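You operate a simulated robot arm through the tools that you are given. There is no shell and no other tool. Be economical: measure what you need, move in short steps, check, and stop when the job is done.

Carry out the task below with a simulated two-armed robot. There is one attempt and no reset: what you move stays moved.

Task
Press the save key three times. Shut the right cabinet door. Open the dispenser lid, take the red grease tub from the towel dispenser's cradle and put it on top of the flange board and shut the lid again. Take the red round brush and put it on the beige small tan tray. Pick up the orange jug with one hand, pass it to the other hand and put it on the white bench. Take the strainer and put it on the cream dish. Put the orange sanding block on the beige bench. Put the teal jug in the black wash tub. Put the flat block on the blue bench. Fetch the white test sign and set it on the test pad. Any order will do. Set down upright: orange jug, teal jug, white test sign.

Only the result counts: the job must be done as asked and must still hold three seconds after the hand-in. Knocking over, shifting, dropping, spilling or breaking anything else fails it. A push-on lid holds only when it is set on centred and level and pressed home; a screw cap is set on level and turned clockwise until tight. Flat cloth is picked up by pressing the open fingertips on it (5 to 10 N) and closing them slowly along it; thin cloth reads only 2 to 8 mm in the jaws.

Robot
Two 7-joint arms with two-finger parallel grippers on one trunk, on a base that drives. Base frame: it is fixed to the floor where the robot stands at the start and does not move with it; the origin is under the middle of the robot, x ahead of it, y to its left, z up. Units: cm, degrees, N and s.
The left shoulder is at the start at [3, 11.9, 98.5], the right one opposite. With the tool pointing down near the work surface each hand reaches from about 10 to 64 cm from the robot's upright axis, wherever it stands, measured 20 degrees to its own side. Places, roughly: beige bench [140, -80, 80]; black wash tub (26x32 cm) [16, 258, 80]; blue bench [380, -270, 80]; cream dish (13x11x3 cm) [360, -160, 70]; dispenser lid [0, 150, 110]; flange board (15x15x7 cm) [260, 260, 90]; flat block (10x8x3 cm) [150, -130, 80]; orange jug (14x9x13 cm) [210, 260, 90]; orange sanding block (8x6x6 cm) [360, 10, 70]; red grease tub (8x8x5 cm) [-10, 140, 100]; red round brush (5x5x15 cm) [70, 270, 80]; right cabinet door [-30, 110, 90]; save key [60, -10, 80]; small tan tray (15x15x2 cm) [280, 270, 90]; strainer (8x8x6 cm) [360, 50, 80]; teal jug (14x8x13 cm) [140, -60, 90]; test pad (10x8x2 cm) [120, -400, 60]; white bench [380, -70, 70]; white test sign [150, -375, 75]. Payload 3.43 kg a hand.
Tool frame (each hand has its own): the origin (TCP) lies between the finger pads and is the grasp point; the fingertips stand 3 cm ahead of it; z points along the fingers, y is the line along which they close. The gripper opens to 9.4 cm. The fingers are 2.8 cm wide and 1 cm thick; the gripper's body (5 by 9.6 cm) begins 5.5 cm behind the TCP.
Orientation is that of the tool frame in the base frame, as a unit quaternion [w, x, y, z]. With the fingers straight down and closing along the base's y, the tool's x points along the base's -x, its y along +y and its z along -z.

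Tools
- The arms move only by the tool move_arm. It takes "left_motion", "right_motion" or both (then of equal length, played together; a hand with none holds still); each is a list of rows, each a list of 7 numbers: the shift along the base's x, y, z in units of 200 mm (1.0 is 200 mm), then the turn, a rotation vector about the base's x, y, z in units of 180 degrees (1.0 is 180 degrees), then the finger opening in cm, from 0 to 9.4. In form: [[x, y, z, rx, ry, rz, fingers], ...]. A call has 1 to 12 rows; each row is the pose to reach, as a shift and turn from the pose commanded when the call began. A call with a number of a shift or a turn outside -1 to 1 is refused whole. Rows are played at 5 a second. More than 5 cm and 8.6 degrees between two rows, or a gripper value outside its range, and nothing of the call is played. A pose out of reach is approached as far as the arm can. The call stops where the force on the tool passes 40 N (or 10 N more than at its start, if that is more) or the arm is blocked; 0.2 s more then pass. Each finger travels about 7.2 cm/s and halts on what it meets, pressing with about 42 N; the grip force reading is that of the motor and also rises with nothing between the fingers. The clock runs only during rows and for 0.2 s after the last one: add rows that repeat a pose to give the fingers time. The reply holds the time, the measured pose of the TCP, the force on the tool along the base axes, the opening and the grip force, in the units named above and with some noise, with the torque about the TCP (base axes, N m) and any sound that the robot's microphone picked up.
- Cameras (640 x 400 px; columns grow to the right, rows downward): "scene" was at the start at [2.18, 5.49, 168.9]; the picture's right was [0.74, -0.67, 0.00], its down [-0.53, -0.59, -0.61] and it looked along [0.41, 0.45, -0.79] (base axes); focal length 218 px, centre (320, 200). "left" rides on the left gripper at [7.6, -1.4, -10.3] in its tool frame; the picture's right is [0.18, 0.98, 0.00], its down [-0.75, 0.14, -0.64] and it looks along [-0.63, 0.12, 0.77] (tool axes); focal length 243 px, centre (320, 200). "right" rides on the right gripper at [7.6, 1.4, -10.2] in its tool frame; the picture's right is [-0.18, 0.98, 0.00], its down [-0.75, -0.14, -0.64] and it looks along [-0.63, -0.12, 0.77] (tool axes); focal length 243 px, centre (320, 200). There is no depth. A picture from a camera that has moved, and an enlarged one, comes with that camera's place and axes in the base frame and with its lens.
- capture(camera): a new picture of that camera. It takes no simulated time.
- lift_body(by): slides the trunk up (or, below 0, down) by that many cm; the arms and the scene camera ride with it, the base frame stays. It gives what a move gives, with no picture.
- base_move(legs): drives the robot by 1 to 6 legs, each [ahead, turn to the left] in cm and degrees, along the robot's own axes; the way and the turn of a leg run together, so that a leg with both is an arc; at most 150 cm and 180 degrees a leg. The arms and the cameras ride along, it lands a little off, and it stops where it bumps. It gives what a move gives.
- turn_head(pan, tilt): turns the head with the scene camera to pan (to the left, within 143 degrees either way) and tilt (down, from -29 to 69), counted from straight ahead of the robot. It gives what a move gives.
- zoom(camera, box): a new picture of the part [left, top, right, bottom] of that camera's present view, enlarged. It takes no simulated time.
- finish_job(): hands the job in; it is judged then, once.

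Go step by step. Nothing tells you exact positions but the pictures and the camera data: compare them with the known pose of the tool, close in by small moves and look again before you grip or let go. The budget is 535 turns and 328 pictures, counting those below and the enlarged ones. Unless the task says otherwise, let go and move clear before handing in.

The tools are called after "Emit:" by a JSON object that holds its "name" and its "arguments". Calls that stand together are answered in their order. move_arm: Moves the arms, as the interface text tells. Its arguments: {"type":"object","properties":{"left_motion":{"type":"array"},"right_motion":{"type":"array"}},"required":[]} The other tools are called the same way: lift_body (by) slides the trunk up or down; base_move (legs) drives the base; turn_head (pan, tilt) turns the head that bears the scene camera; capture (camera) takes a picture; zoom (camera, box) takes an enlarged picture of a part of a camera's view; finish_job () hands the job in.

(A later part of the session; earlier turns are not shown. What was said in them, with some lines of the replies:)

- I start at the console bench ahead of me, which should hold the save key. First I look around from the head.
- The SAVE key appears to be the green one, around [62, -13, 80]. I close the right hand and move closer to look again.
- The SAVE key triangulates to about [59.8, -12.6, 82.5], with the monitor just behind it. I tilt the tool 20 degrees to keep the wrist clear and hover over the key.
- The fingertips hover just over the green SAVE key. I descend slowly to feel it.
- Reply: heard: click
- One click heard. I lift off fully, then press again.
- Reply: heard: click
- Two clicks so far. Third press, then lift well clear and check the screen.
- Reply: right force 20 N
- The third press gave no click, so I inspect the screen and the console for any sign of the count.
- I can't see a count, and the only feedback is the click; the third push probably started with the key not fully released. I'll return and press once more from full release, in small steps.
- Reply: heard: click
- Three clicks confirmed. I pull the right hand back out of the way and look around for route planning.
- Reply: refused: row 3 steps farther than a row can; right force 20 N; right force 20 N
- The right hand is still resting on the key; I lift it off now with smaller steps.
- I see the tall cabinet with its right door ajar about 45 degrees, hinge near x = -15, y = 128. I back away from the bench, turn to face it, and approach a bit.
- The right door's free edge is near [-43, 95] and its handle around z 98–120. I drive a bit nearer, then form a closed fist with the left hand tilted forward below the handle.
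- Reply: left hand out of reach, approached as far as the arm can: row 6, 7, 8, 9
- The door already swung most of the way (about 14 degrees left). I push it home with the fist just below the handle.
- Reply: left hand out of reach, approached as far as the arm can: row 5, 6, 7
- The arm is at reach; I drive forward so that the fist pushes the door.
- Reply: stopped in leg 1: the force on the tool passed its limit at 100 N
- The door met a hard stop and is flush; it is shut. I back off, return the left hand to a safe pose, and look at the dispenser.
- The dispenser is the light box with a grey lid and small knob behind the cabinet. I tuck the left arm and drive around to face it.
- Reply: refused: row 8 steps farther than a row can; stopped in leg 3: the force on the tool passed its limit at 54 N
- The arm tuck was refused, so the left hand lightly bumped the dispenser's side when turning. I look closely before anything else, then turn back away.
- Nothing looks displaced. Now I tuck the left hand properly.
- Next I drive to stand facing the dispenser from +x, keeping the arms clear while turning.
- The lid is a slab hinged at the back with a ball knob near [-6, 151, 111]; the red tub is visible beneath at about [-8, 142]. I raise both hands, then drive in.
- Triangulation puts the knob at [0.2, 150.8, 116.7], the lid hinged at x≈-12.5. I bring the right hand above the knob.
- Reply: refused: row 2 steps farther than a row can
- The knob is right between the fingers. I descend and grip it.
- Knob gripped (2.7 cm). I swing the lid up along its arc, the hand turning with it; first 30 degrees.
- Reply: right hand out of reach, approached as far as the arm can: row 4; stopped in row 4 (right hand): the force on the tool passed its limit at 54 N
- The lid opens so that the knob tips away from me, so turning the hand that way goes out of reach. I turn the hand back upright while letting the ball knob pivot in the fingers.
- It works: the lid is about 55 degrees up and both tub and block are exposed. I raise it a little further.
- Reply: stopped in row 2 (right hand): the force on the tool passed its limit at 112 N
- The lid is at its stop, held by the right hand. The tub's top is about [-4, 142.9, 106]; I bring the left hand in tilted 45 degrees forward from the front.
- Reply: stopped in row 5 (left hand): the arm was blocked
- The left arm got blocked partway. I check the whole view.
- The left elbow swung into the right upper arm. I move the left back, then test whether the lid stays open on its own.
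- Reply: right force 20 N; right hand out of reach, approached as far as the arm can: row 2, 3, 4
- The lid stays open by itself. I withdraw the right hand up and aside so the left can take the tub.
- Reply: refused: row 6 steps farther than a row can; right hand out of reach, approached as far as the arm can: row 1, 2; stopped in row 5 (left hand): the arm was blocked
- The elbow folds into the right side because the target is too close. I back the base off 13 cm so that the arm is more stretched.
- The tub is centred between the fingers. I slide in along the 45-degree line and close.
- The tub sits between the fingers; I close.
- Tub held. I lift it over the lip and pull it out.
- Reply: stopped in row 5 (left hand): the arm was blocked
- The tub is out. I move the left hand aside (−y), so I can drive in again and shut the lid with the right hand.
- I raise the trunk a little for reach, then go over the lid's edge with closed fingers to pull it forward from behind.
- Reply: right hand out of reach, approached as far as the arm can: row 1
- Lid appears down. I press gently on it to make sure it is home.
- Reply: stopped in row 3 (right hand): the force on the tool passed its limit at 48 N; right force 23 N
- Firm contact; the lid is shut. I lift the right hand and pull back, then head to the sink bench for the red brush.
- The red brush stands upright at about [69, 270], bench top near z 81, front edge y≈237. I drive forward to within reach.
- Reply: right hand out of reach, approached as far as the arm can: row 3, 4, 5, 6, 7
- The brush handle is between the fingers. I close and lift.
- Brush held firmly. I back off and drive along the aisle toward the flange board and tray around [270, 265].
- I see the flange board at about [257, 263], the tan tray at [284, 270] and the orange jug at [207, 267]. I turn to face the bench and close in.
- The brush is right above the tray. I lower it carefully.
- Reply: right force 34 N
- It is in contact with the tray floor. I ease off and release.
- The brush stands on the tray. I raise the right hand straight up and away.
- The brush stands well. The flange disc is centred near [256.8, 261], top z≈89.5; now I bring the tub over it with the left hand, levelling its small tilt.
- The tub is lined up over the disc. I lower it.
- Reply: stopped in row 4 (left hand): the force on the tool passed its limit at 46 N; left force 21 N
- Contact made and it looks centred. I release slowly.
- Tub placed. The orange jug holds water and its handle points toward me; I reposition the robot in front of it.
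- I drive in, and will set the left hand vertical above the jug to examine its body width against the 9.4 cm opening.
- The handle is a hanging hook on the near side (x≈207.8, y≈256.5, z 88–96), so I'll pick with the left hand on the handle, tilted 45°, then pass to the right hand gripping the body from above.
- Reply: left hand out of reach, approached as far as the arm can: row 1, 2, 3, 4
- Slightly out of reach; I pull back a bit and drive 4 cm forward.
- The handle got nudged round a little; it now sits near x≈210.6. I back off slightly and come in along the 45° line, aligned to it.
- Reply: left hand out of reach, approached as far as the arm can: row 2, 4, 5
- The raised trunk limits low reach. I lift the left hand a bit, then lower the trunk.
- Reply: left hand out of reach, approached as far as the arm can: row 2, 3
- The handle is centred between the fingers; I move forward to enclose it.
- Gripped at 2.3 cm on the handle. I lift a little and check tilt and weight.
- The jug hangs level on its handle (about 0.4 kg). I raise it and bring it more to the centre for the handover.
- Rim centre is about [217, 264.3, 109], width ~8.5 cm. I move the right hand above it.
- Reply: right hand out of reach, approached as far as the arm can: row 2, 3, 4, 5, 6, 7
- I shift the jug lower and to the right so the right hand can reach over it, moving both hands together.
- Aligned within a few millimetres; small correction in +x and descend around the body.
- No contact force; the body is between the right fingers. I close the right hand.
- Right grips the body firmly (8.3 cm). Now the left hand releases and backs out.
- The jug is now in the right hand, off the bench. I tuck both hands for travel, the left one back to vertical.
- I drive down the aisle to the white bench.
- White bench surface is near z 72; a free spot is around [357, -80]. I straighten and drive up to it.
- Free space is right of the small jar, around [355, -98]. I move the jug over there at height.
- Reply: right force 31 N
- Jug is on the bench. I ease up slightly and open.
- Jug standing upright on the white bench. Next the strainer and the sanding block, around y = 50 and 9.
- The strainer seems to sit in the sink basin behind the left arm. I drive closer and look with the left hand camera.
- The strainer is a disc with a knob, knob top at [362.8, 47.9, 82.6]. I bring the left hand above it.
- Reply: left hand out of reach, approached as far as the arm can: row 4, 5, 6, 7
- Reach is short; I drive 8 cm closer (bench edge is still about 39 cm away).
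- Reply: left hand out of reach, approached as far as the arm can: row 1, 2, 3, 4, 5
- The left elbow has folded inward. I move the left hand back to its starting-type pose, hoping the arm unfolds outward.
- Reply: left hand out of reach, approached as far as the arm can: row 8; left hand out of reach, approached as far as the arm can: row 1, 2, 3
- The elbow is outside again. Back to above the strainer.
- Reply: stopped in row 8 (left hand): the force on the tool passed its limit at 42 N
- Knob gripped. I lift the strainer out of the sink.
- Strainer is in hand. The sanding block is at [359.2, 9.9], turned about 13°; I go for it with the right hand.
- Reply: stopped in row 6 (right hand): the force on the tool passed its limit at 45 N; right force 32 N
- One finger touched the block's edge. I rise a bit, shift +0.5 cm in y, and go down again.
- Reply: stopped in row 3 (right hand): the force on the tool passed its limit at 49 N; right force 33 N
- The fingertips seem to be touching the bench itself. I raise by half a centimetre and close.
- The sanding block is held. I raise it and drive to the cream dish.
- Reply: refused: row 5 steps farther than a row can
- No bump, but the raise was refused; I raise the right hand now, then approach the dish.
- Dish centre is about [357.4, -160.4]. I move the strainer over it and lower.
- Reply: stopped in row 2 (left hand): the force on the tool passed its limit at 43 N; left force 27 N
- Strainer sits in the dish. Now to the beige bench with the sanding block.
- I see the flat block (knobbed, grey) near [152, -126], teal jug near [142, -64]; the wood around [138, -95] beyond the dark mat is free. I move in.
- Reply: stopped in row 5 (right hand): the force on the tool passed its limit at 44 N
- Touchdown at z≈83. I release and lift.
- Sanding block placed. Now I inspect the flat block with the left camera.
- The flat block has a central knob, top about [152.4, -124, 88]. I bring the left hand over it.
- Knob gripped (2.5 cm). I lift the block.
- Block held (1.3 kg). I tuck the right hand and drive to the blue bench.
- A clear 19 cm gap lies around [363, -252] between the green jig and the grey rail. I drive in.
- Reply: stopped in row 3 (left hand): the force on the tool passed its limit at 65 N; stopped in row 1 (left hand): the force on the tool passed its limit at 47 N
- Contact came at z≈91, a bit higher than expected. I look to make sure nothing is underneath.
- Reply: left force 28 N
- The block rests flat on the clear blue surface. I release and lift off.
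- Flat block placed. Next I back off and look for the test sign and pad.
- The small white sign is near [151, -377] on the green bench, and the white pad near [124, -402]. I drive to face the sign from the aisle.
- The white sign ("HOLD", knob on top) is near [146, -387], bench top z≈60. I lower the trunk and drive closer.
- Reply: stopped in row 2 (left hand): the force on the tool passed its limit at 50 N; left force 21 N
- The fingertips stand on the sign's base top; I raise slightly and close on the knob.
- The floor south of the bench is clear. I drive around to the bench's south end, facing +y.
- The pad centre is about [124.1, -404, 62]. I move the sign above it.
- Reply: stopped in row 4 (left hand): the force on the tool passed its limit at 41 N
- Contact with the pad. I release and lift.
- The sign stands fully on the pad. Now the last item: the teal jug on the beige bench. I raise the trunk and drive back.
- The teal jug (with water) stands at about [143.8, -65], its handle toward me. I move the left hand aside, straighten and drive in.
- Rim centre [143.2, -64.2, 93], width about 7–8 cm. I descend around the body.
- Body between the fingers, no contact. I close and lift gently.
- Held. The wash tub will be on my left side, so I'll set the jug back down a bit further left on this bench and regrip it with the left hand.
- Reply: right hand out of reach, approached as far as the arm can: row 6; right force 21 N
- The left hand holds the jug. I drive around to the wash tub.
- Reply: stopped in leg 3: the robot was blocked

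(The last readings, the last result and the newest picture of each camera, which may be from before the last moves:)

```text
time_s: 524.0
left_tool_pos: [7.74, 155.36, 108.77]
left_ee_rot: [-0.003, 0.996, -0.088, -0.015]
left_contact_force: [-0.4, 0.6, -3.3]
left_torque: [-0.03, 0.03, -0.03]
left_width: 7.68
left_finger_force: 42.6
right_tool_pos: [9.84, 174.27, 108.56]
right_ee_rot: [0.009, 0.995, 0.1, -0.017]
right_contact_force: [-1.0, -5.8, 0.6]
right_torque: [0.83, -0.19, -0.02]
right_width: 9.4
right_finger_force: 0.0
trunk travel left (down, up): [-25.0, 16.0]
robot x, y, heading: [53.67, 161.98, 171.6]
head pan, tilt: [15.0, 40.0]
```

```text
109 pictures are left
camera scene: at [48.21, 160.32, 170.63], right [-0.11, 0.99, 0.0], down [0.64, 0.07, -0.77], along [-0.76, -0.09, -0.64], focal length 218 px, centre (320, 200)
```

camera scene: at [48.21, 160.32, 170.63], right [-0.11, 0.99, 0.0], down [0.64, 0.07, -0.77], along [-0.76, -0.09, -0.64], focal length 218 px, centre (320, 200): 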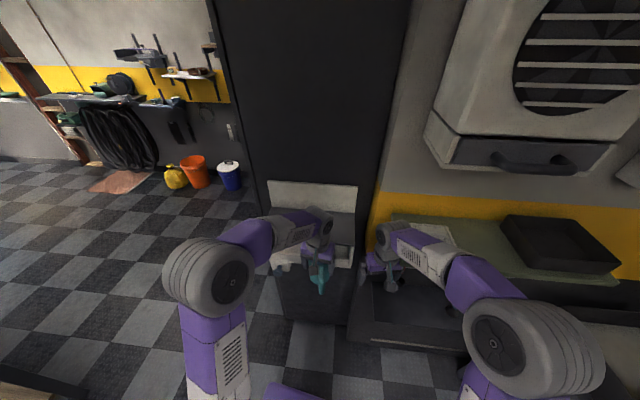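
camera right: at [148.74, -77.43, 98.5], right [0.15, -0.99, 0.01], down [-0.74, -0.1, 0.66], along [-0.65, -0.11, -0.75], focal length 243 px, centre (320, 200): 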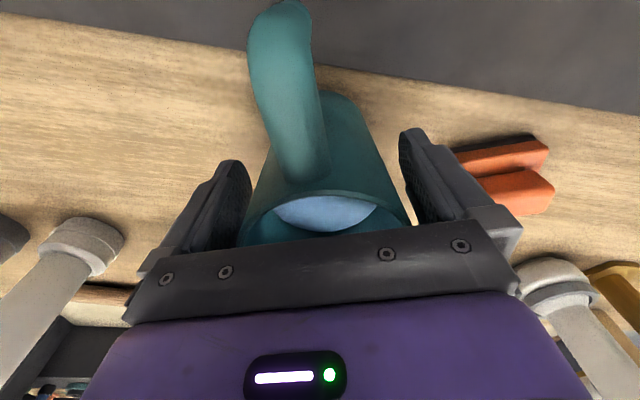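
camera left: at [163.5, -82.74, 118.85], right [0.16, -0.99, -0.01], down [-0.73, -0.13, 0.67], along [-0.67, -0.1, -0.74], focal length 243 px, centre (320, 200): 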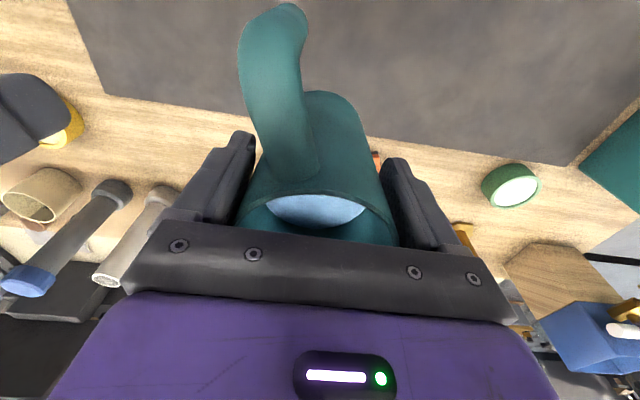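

The turn was blocked: the right hand touched the green shelf. I back straight off first and inspect.

Emit:
{"name": "base_move", "arguments": {"legs": [[-25, 0]]}}

Emit:
{"name": "capture", "arguments": {"camera": "scene"}}

Emit:
{"name": "capture", "arguments": {"camera": "left"}}

```text
time_s: 525.8
left_tool_pos: [32.63, 151.63, 108.72]
left_ee_rot: [-0.003, 0.996, -0.087, -0.015]
left_contact_force: [0.0, -0.1, -3.0]
left_torque: [-0.03, 0.01, 0.0]
left_width: 7.71
left_finger_force: 42.3
right_tool_pos: [34.71, 170.61, 108.61]
right_ee_rot: [0.009, 0.995, 0.101, -0.016]
right_contact_force: [0.6, -1.3, 0.0]
right_torque: [0.0, -0.01, -0.01]
right_width: 9.41
right_finger_force: 0.1
trunk travel left (down, up): [-25.0, 16.0]
robot x, y, heading: [78.18, 158.56, 171.7]
head pan, tilt: [15.0, 40.0]
```

```text
108 pictures are left
camera scene: at [73.26, 156.73, 170.63], right [-0.12, 0.99, 0.0], down [0.64, 0.07, -0.77], along [-0.76, -0.09, -0.64], focal length 218 px, centre (320, 200)
```

scene: 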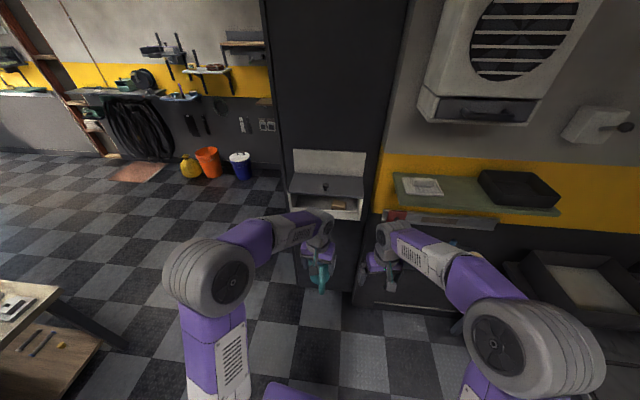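

```text
107 pictures are left
camera left: at [40.62, 151.62, 118.75], right [0.01, -1.0, -0.01], down [-0.75, -0.01, 0.66], along [-0.66, 0.0, -0.75], focal length 243 px, centre (320, 200)
```

left: 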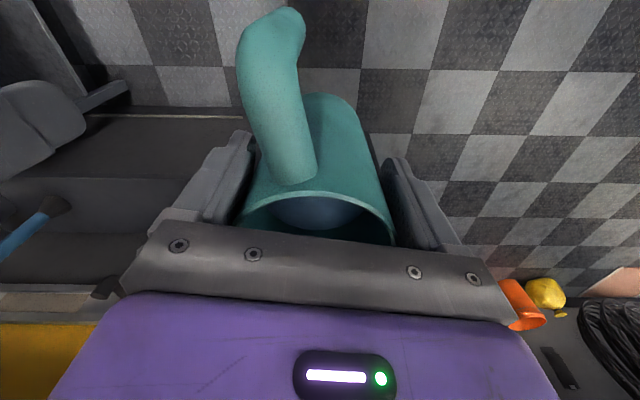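

Emit:
{"name": "zoom", "arguments": {"camera": "scene", "box": [270, 130, 590, 330]}}

```text
2.00 times, centred on (430, 230) of scene
camera zoom: at [73.26, 156.73, 170.63], right [-0.12, 0.99, 0.0], down [0.64, 0.07, -0.77], along [-0.76, -0.09, -0.64], focal length 435 px, centre (100, 140)
```

zoom: 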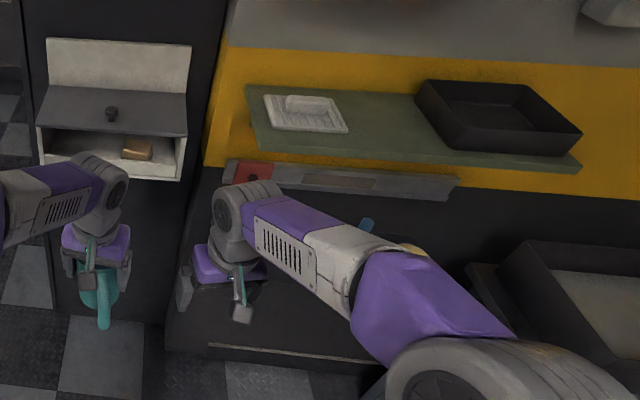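

Everything there is undisturbed. Now turn right to face the sink bench from here, where there is room.

Emit:
{"name": "base_move", "arguments": {"legs": [[0, -82]]}}

Emit:
{"name": "turn_head", "arguments": {"pan": 20, "tilt": 42}}

Emit:
{"name": "capture", "arguments": {"camera": "scene"}}

```text
time_s: 529.7
left_tool_pos: [64.34, 202.41, 108.66]
left_ee_rot: [0.012, -0.705, 0.709, 0.009]
left_contact_force: [0.2, 0.8, -3.0]
left_torque: [-0.01, 0.06, 0.0]
left_width: 7.72
left_finger_force: 41.9
right_tool_pos: [83.33, 203.45, 108.51]
right_ee_rot: [-0.004, 0.824, -0.566, -0.019]
right_contact_force: [0.7, 0.2, 0.0]
right_torque: [0.02, 0.01, -0.03]
right_width: 9.41
right_finger_force: 0.0
trunk travel left (down, up): [-25.0, 16.0]
robot x, y, heading: [78.25, 158.23, 91.2]
head pan, tilt: [15.0, 40.0]
```

```text
time_s: 530.3
left_tool_pos: [64.31, 202.43, 108.72]
left_ee_rot: [0.011, -0.705, 0.709, 0.01]
left_contact_force: [-0.2, 0.2, -4.0]
left_torque: [0.01, 0.05, 0.01]
left_width: 7.71
left_finger_force: 42.2
right_tool_pos: [83.27, 203.53, 108.54]
right_ee_rot: [-0.004, 0.825, -0.565, -0.019]
right_contact_force: [0.3, -0.1, 0.3]
right_torque: [0.01, -0.03, -0.01]
right_width: 9.4
right_finger_force: 0.1
trunk travel left (down, up): [-25.0, 16.0]
robot x, y, heading: [78.19, 158.41, 91.0]
head pan, tilt: [20.0, 42.0]
```

```text
105 pictures are left
camera scene: at [75.7, 162.99, 170.34], right [0.93, 0.36, 0.0], down [0.24, -0.62, -0.74], along [-0.27, 0.69, -0.67], focal length 218 px, centre (320, 200)
```

scene: 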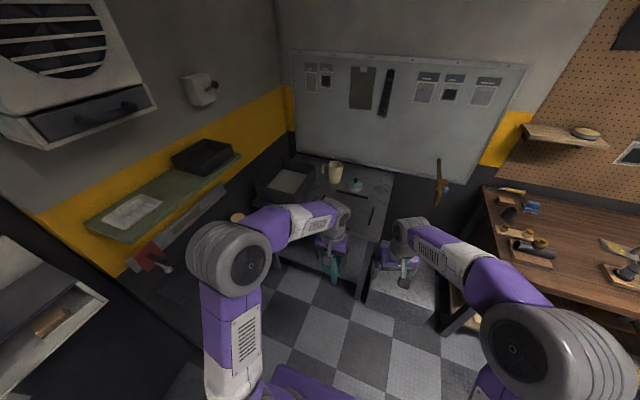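

I need the robot near x = 60 in front of the tub; I do a reversing S-curve and then drive forward.

Emit:
{"name": "base_move", "arguments": {"legs": [[0, -25], [-43, 0], [0, 24], [60, 0]]}}

Emit:
{"name": "turn_head", "arguments": {"pan": 30, "tilt": 45}}

Emit:
{"name": "capture", "arguments": {"camera": "scene"}}

```text
time_s: 538.5
left_tool_pos: [47.28, 222.37, 108.76]
left_ee_rot: [0.012, -0.699, 0.715, 0.009]
left_contact_force: [0.3, 0.6, -3.5]
left_torque: [0.03, 0.07, 0.0]
left_width: 7.71
left_finger_force: 41.4
right_tool_pos: [66.09, 223.29, 108.53]
right_ee_rot: [-0.004, 0.821, -0.571, -0.018]
right_contact_force: [0.0, -0.2, 1.0]
right_torque: [-0.02, 0.02, 0.02]
right_width: 9.42
right_finger_force: 0.1
trunk travel left (down, up): [-25.0, 16.0]
robot x, y, heading: [60.78, 178.0, 90.4]
head pan, tilt: [20.0, 42.0]
```

```text
time_s: 539.2
left_tool_pos: [47.17, 222.51, 108.63]
left_ee_rot: [0.012, -0.699, 0.715, 0.009]
left_contact_force: [0.9, 0.9, -2.4]
left_torque: [0.01, 0.04, -0.02]
left_width: 7.72
left_finger_force: 41.8
right_tool_pos: [66.07, 223.29, 108.62]
right_ee_rot: [-0.005, 0.82, -0.572, -0.019]
right_contact_force: [-0.5, -0.7, -0.1]
right_torque: [-0.01, -0.01, -0.03]
right_width: 9.42
right_finger_force: 0.0
trunk travel left (down, up): [-25.0, 16.0]
robot x, y, heading: [60.43, 178.16, 90.3]
head pan, tilt: [30.0, 45.0]
```

```text
104 pictures are left
camera scene: at [56.71, 182.11, 169.91], right [0.86, 0.5, 0.0], down [0.36, -0.61, -0.71], along [-0.36, 0.61, -0.71], focal length 218 px, centre (320, 200)
```

scene: 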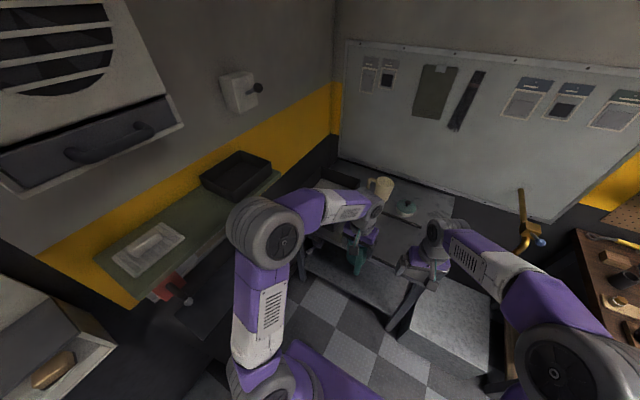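

Emit:
{"name": "base_move", "arguments": {"legs": [[28, 0]]}}

Emit:
{"name": "capture", "arguments": {"camera": "scene"}}

Emit:
{"name": "capture", "arguments": {"camera": "left"}}

```text
time_s: 541.1
left_tool_pos: [47.43, 250.24, 108.79]
left_ee_rot: [0.012, -0.696, 0.718, 0.01]
left_contact_force: [0.0, -0.2, -3.7]
left_torque: [-0.01, 0.01, -0.02]
left_width: 7.7
left_finger_force: 42.1
right_tool_pos: [66.5, 250.86, 108.56]
right_ee_rot: [-0.004, 0.817, -0.576, -0.017]
right_contact_force: [0.8, -0.2, -0.4]
right_torque: [0.02, 0.03, 0.0]
right_width: 9.42
right_finger_force: 0.0
trunk travel left (down, up): [-25.0, 16.0]
robot x, y, heading: [60.5, 205.66, 89.8]
head pan, tilt: [30.0, 45.0]
```

```text
103 pictures are left
camera scene: at [56.68, 209.81, 169.9], right [0.87, 0.5, 0.0], down [0.35, -0.61, -0.71], along [-0.35, 0.61, -0.71], focal length 218 px, centre (320, 200)
```

scene: 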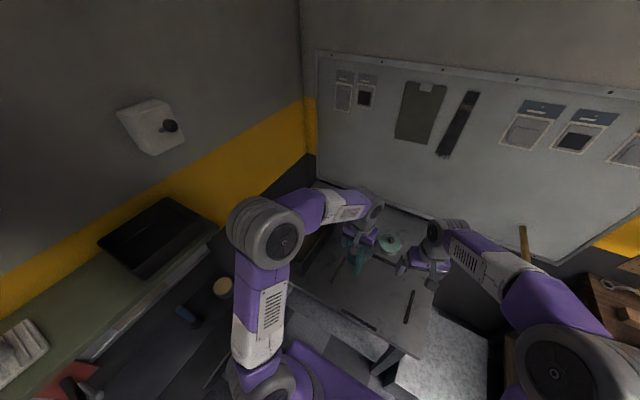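

```text
102 pictures are left
camera left: at [48.49, 242.28, 118.72], right [-0.99, -0.15, -0.01], down [-0.12, 0.74, 0.66], along [-0.1, 0.66, -0.75], focal length 243 px, centre (320, 200)
```

left: 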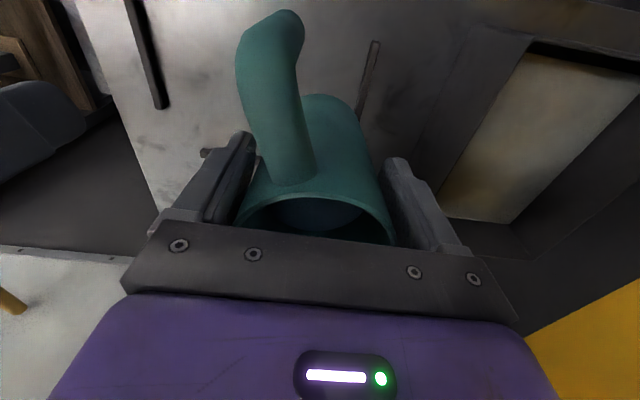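

The tub's opening spans about x 4–27, y 243–272. I move the jug left over it.

Emit:
{"name": "move_arm", "arguments": {"left_motion": [[-0.12, 0.02, 0, 0, 0, 0, 5.5], [-0.26, 0.05, 0, 0, 0, 0, 5.5], [-0.4, 0.08, 0, 0, 0, 0, 5.5], [-0.54, 0.11, 0, 0, 0, 0, 5.5], [-0.68, 0.14, 0, 0, 0, 0, 5.5], [-0.82, 0.17, 0, 0, 0, 0, 5.5], [-0.96, 0.2, 0, 0, 0, 0, 5.5]]}}

Emit:
{"name": "capture", "arguments": {"camera": "left"}}

Emit:
{"name": "capture", "arguments": {"camera": "scene"}}

```text
time_s: 542.7
left_tool_pos: [28.32, 254.44, 108.77]
left_ee_rot: [0.012, -0.695, 0.718, 0.008]
left_contact_force: [-0.1, -0.1, -3.3]
left_torque: [-0.01, -0.02, -0.01]
left_width: 7.7
left_finger_force: 41.7
right_tool_pos: [66.4, 250.82, 108.57]
right_ee_rot: [-0.004, 0.818, -0.576, -0.018]
right_contact_force: [0.1, -0.4, 0.3]
right_torque: [0.01, 0.01, -0.03]
right_width: 9.42
right_finger_force: 0.0
trunk travel left (down, up): [-25.0, 16.0]
robot x, y, heading: [60.77, 205.46, 90.0]
head pan, tilt: [30.0, 45.0]
```

```text
101 pictures are left
camera left: at [29.4, 246.48, 118.77], right [-0.99, -0.15, -0.01], down [-0.12, 0.74, 0.66], along [-0.09, 0.66, -0.75], focal length 243 px, centre (320, 200)
```

left: 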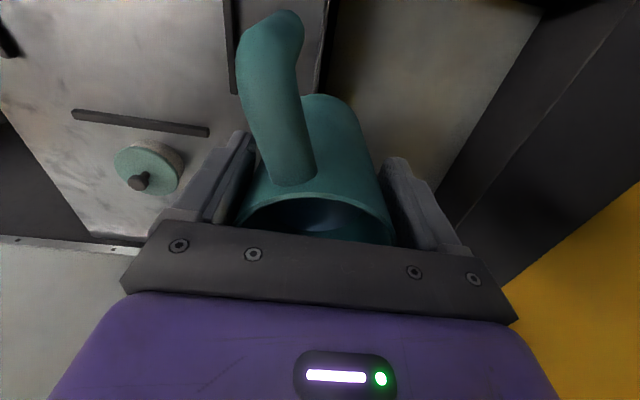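

```text
100 pictures are left
camera scene: at [56.59, 209.76, 169.9], right [0.87, 0.5, 0.0], down [0.35, -0.61, -0.71], along [-0.35, 0.61, -0.71], focal length 218 px, centre (320, 200)
```

scene: 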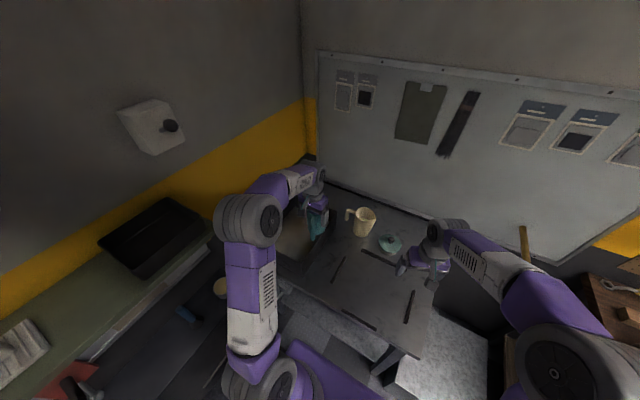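

Emit:
{"name": "move_arm", "arguments": {"left_motion": [[-0.12, 0.02, 0, 0, 0, 0, 5.5], [-0.25, 0.04, 0, 0, 0, 0, 5.5], [-0.38, 0.06, 0, 0, 0, 0, 5.5], [-0.46, 0.08, 0, 0, 0, 0, 5.5], [-0.46, 0.08, 0, 0, 0, 0, 5.5]]}}

Emit:
{"name": "capture", "arguments": {"camera": "left"}}

Emit:
{"name": "zoom", "arguments": {"camera": "scene", "box": [200, 150, 400, 290]}}

```text
time_s: 543.9
left_tool_pos: [19.03, 255.62, 108.7]
left_ee_rot: [0.012, -0.696, 0.718, 0.009]
left_contact_force: [0.3, 0.0, -3.2]
left_torque: [0.05, 0.02, 0.0]
left_width: 7.7
left_finger_force: 42.3
right_tool_pos: [66.48, 250.83, 108.53]
right_ee_rot: [-0.005, 0.818, -0.576, -0.017]
right_contact_force: [-0.9, 0.7, 0.8]
right_torque: [0.0, -0.01, -0.01]
right_width: 9.41
right_finger_force: 0.3
trunk travel left (down, up): [-25.0, 16.0]
robot x, y, heading: [60.68, 205.72, 89.7]
head pan, tilt: [30.0, 45.0]
```

```text
99 pictures are left
camera left: at [20.03, 247.71, 118.72], right [-0.99, -0.15, -0.01], down [-0.12, 0.74, 0.66], along [-0.09, 0.66, -0.75], focal length 243 px, centre (320, 200)
```

left: 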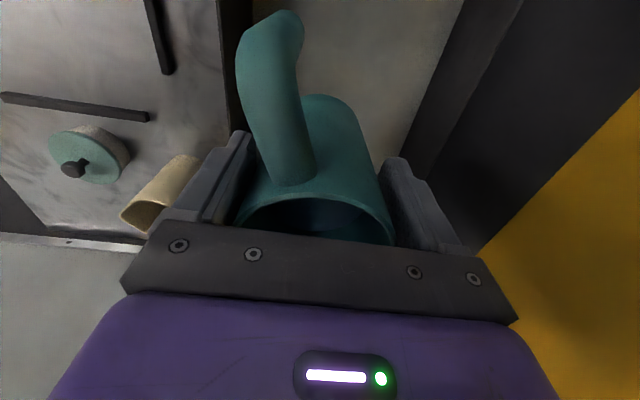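

```text
2.86 times, centred on (300, 220) of scene
camera zoom: at [56.68, 209.71, 169.91], right [0.87, 0.5, 0.0], down [0.35, -0.61, -0.71], along [-0.35, 0.61, -0.71], focal length 622 px, centre (377, 143)
```

zoom: 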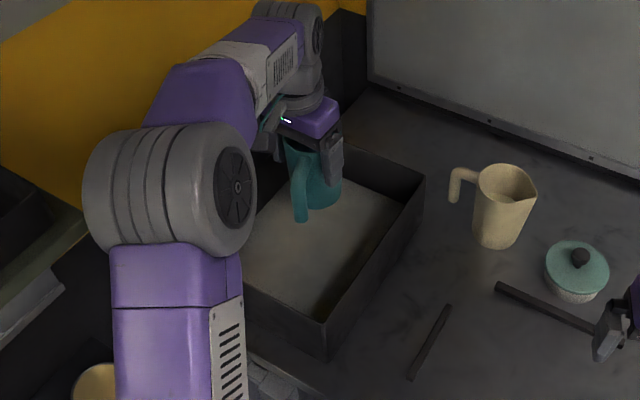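

The jug is inside the tub's outline. I lower it into the tub.

Emit:
{"name": "move_arm", "arguments": {"left_motion": [[0, 0.03, -0.12, 0, 0, 0, 5.5], [0, 0.06, -0.25, 0, 0, 0, 5.5], [0, 0.08, -0.38, 0, 0, 0, 5.5], [0, 0.08, -0.5, 0, 0, 0, 5.5], [0, 0.08, -0.62, 0, 0, 0, 5.5], [0, 0.08, -0.7, 0, 0, 0, 5.5], [0, 0.08, -0.7, 0, 0, 0, 5.5]]}}

Emit:
{"name": "capture", "arguments": {"camera": "left"}}

Emit:
{"name": "capture", "arguments": {"camera": "scene"}}

```text
time_s: 545.5
left_tool_pos: [19.01, 257.36, 94.54]
left_ee_rot: [0.013, -0.696, 0.718, 0.01]
left_contact_force: [-0.3, -0.7, -3.0]
left_torque: [0.01, -0.01, -0.01]
left_width: 7.69
left_finger_force: 42.1
right_tool_pos: [66.47, 250.78, 108.64]
right_ee_rot: [-0.004, 0.818, -0.575, -0.018]
right_contact_force: [0.1, 0.0, 0.1]
right_torque: [0.03, -0.01, -0.03]
right_width: 9.38
right_finger_force: 0.0
trunk travel left (down, up): [-25.0, 16.0]
robot x, y, heading: [60.6, 205.91, 90.0]
head pan, tilt: [30.0, 45.0]
```

```text
97 pictures are left
camera left: at [19.99, 249.46, 104.58], right [-0.99, -0.15, -0.01], down [-0.12, 0.74, 0.66], along [-0.1, 0.66, -0.75], focal length 243 px, centre (320, 200)
```

left: 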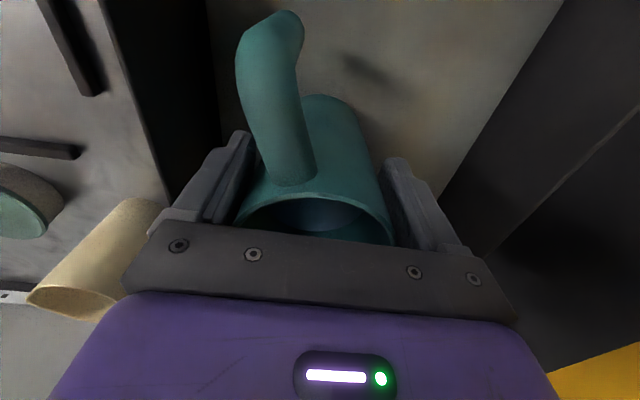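

```text
96 pictures are left
camera scene: at [56.68, 209.72, 169.91], right [0.87, 0.5, 0.0], down [0.35, -0.61, -0.71], along [-0.35, 0.61, -0.71], focal length 218 px, centre (320, 200)
```

scene: 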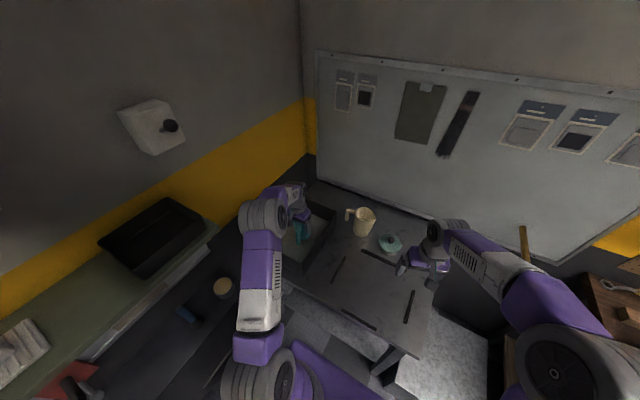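

Emit:
{"name": "move_arm", "arguments": {"left_motion": [[0, 0, -0.05, 0, 0, 0, 5.5], [0, 0, -0.09, 0, 0, 0, 5.5], [0, 0, -0.12, 0, 0, 0, 5.5], [0, 0, -0.14, 0, 0, 0, 5.5]]}}

Emit:
{"name": "move_arm", "arguments": {"left_motion": [[0, 0, -0.02, 0, 0, 0, 5.5], [0, 0, -0.04, 0, 0, 0, 5.5], [0, 0, -0.055, 0, 0, 0, 5.5]]}}

```text
time_s: 546.5
left_tool_pos: [18.99, 257.28, 91.87]
left_ee_rot: [0.012, -0.696, 0.718, 0.009]
left_contact_force: [0.0, 0.1, -3.5]
left_torque: [0.0, 0.01, 0.0]
left_width: 7.71
left_finger_force: 42.5
right_tool_pos: [66.48, 250.78, 108.66]
right_ee_rot: [-0.004, 0.818, -0.575, -0.018]
right_contact_force: [0.7, 0.6, -0.6]
right_torque: [-0.01, 0.01, 0.01]
right_width: 9.4
right_finger_force: 0.1
trunk travel left (down, up): [-25.0, 16.0]
robot x, y, heading: [60.38, 205.3, 90.0]
head pan, tilt: [30.0, 45.0]
```

```text
time_s: 547.3
left_tool_pos: [19.12, 257.37, 90.84]
left_ee_rot: [0.013, -0.696, 0.718, 0.009]
left_contact_force: [-0.4, 1.5, -3.2]
left_torque: [-0.01, 0.03, -0.02]
left_width: 7.71
left_finger_force: 41.9
right_tool_pos: [66.47, 250.8, 108.58]
right_ee_rot: [-0.005, 0.818, -0.575, -0.019]
right_contact_force: [0.0, -0.3, -0.4]
right_torque: [0.02, -0.03, -0.02]
right_width: 9.39
right_finger_force: 0.0
trunk travel left (down, up): [-25.0, 16.0]
robot x, y, heading: [60.66, 205.58, 90.0]
head pan, tilt: [30.0, 45.0]
```

Emit:
{"name": "move_arm", "arguments": {"left_motion": [[0, 0, -0.03, 0, 0, 0, 5.5], [0, 0, -0.05, 0, 0, 0, 5.5], [0, 0, -0.07, 0, 0, 0, 5.5]]}}

Emit:
{"name": "capture", "arguments": {"camera": "left"}}

```text
time_s: 548.1
left_tool_pos: [19.04, 257.29, 89.41]
left_ee_rot: [0.012, -0.696, 0.718, 0.01]
left_contact_force: [0.7, 0.2, -1.7]
left_torque: [0.0, -0.01, -0.04]
left_width: 7.7
left_finger_force: 41.7
right_tool_pos: [66.42, 250.78, 108.59]
right_ee_rot: [-0.004, 0.818, -0.575, -0.018]
right_contact_force: [0.3, 0.5, 0.3]
right_torque: [-0.02, -0.03, -0.01]
right_width: 9.42
right_finger_force: 0.1
trunk travel left (down, up): [-25.0, 16.0]
robot x, y, heading: [60.72, 205.8, 89.9]
head pan, tilt: [30.0, 45.0]
```

```text
95 pictures are left
camera left: at [20.06, 249.33, 99.48], right [-0.99, -0.15, -0.01], down [-0.12, 0.74, 0.66], along [-0.1, 0.66, -0.75], focal length 243 px, centre (320, 200)
```

left: 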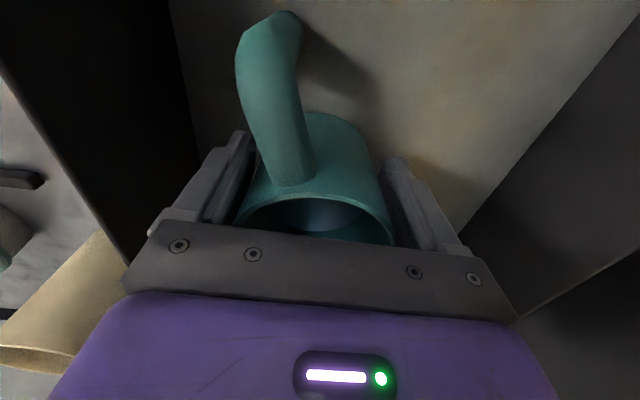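

Emit:
{"name": "move_arm", "arguments": {"left_motion": [[0, 0, -0.02, 0, 0, 0, 5.5], [0, 0, -0.035, 0, 0, 0, 5.5], [0, 0, -0.05, 0, 0, 0, 5.5]]}}

```text
time_s: 548.9
left_tool_pos: [18.92, 257.23, 88.9]
left_ee_rot: [0.014, -0.696, 0.718, 0.014]
left_contact_force: [-3.7, 0.8, 29.8]
left_torque: [0.41, -0.1, 0.06]
left_width: 7.73
left_finger_force: 42.0
right_tool_pos: [66.63, 250.51, 108.75]
right_ee_rot: [-0.004, 0.817, -0.576, -0.02]
right_contact_force: [-0.2, -0.4, 0.0]
right_torque: [0.03, -0.02, 0.01]
right_width: 9.4
right_finger_force: 0.0
trunk travel left (down, up): [-25.0, 16.0]
robot x, y, heading: [60.78, 205.72, 90.1]
head pan, tilt: [30.0, 45.0]
```

Jug is on the tub floor. I ease off, release and lift straight up.

Emit:
{"name": "move_arm", "arguments": {"left_motion": [[0, 0, 0.02, 0, 0, 0, 7.8], [0, 0, 0.02, 0, 0, 0, 8.4], [0, 0, 0.02, 0, 0, 0, 9], [0, 0, 0.02, 0, 0, 0, 9.4], [0, 0, 0.02, 0, 0, 0, 9.4]]}}

Emit:
{"name": "capture", "arguments": {"camera": "left"}}

```text
time_s: 550.1
left_tool_pos: [19.0, 257.29, 88.82]
left_ee_rot: [0.012, -0.696, 0.718, 0.009]
left_contact_force: [0.2, 0.0, 0.0]
left_torque: [0.02, -0.03, 0.04]
left_width: 9.39
left_finger_force: 0.0
right_tool_pos: [66.51, 250.84, 108.62]
right_ee_rot: [-0.004, 0.817, -0.576, -0.018]
right_contact_force: [0.7, 0.1, -0.4]
right_torque: [0.0, -0.01, -0.01]
right_width: 9.4
right_finger_force: 0.1
trunk travel left (down, up): [-25.0, 16.0]
robot x, y, heading: [61.06, 205.61, 89.8]
head pan, tilt: [30.0, 45.0]
```

```text
94 pictures are left
camera left: at [20.04, 249.3, 98.85], right [-0.99, -0.15, -0.01], down [-0.12, 0.74, 0.66], along [-0.1, 0.66, -0.75], focal length 243 px, centre (320, 200)
```

left: 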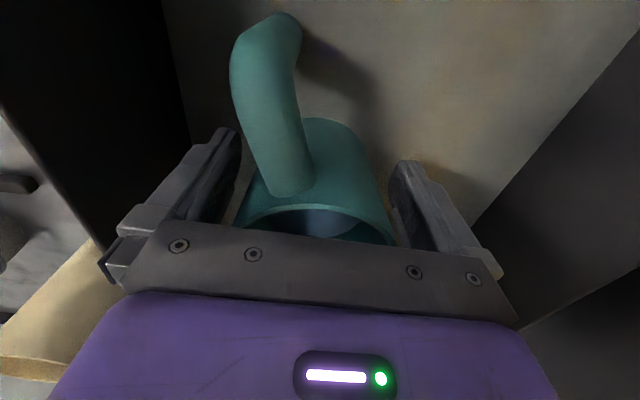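

Emit:
{"name": "move_arm", "arguments": {"left_motion": [[0, 0, 0.08, 0, 0, 0, 9.4], [0, 0, 0.2, 0, 0, 0, 9.4], [0, 0, 0.35, 0, 0, 0, 9.4], [0, 0, 0.5, 0, 0, 0, 9.4], [0, 0, 0.65, 0, 0, 0, 9.4], [0, 0, 0.8, 0, 0, 0, 9.4], [0.05, -0.02, 0.95, 0, 0, 0, 9.4], [0.2, -0.08, 1, 0, 0, 0, 9.4], [0.4, -0.15, 1, 0, 0, 0, 9.4], [0.6, -0.2, 1, 0, 0, 0, 9.4], [0.8, -0.25, 1, 0, 0, 0, 9.4]]}}

Emit:
{"name": "zoom", "arguments": {"camera": "scene", "box": [200, 150, 400, 290]}}

```text
time_s: 552.5
left_tool_pos: [34.88, 252.27, 109.01]
left_ee_rot: [0.011, -0.696, 0.718, 0.009]
left_contact_force: [-0.2, -0.8, 0.1]
left_torque: [0.01, 0.0, 0.01]
left_width: 9.39
left_finger_force: 0.0
right_tool_pos: [66.44, 250.73, 108.65]
right_ee_rot: [-0.004, 0.818, -0.575, -0.019]
right_contact_force: [0.3, -0.2, 0.3]
right_torque: [-0.02, -0.01, -0.02]
right_width: 9.4
right_finger_force: 0.1
trunk travel left (down, up): [-25.0, 16.0]
robot x, y, heading: [60.4, 205.99, 89.7]
head pan, tilt: [30.0, 45.0]
```

```text
2.86 times, centred on (300, 220) of scene
camera zoom: at [56.8, 209.67, 169.91], right [0.87, 0.5, 0.0], down [0.35, -0.61, -0.71], along [-0.35, 0.61, -0.71], focal length 622 px, centre (377, 143)
```

zoom: 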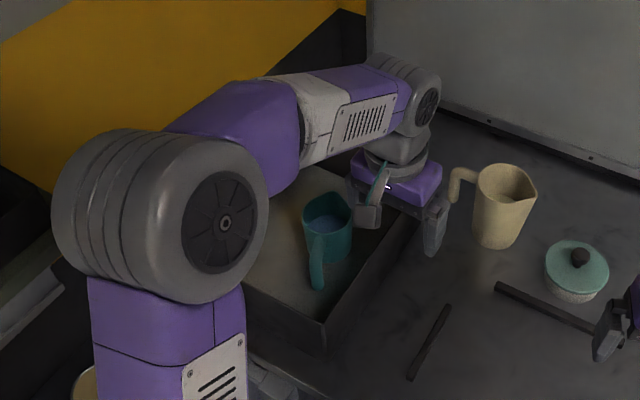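

Every item has been placed: the teal jug stands upright in the tub, the lid and door are shut, and both hands are clear. I hand the job in.

Emit:
{"name": "finish_job", "arguments": {}}

```text
The job is handed in.
```

I handed the job in with every item placed, though the save key count is uncertain.

- **Save key:** I pressed it four times and heard three clicks. One press gave no click, so I took it as not counted and pressed again. If it did register, the count is four.
- **Bumps:** The left hand knocked the dispenser's side at about 54 N early on. Later the right hand touched the green shelf lightly. Nothing looked moved or damaged in the pictures afterwards.
- **White test sign:** I took this to be the white "HOLD" sign, the only white sign I saw near the listed place. It stands on the test pad.
- **Teal jug:** I set it down once on the beige bench so I could regrip it with the left hand before carrying it to the wash tub.
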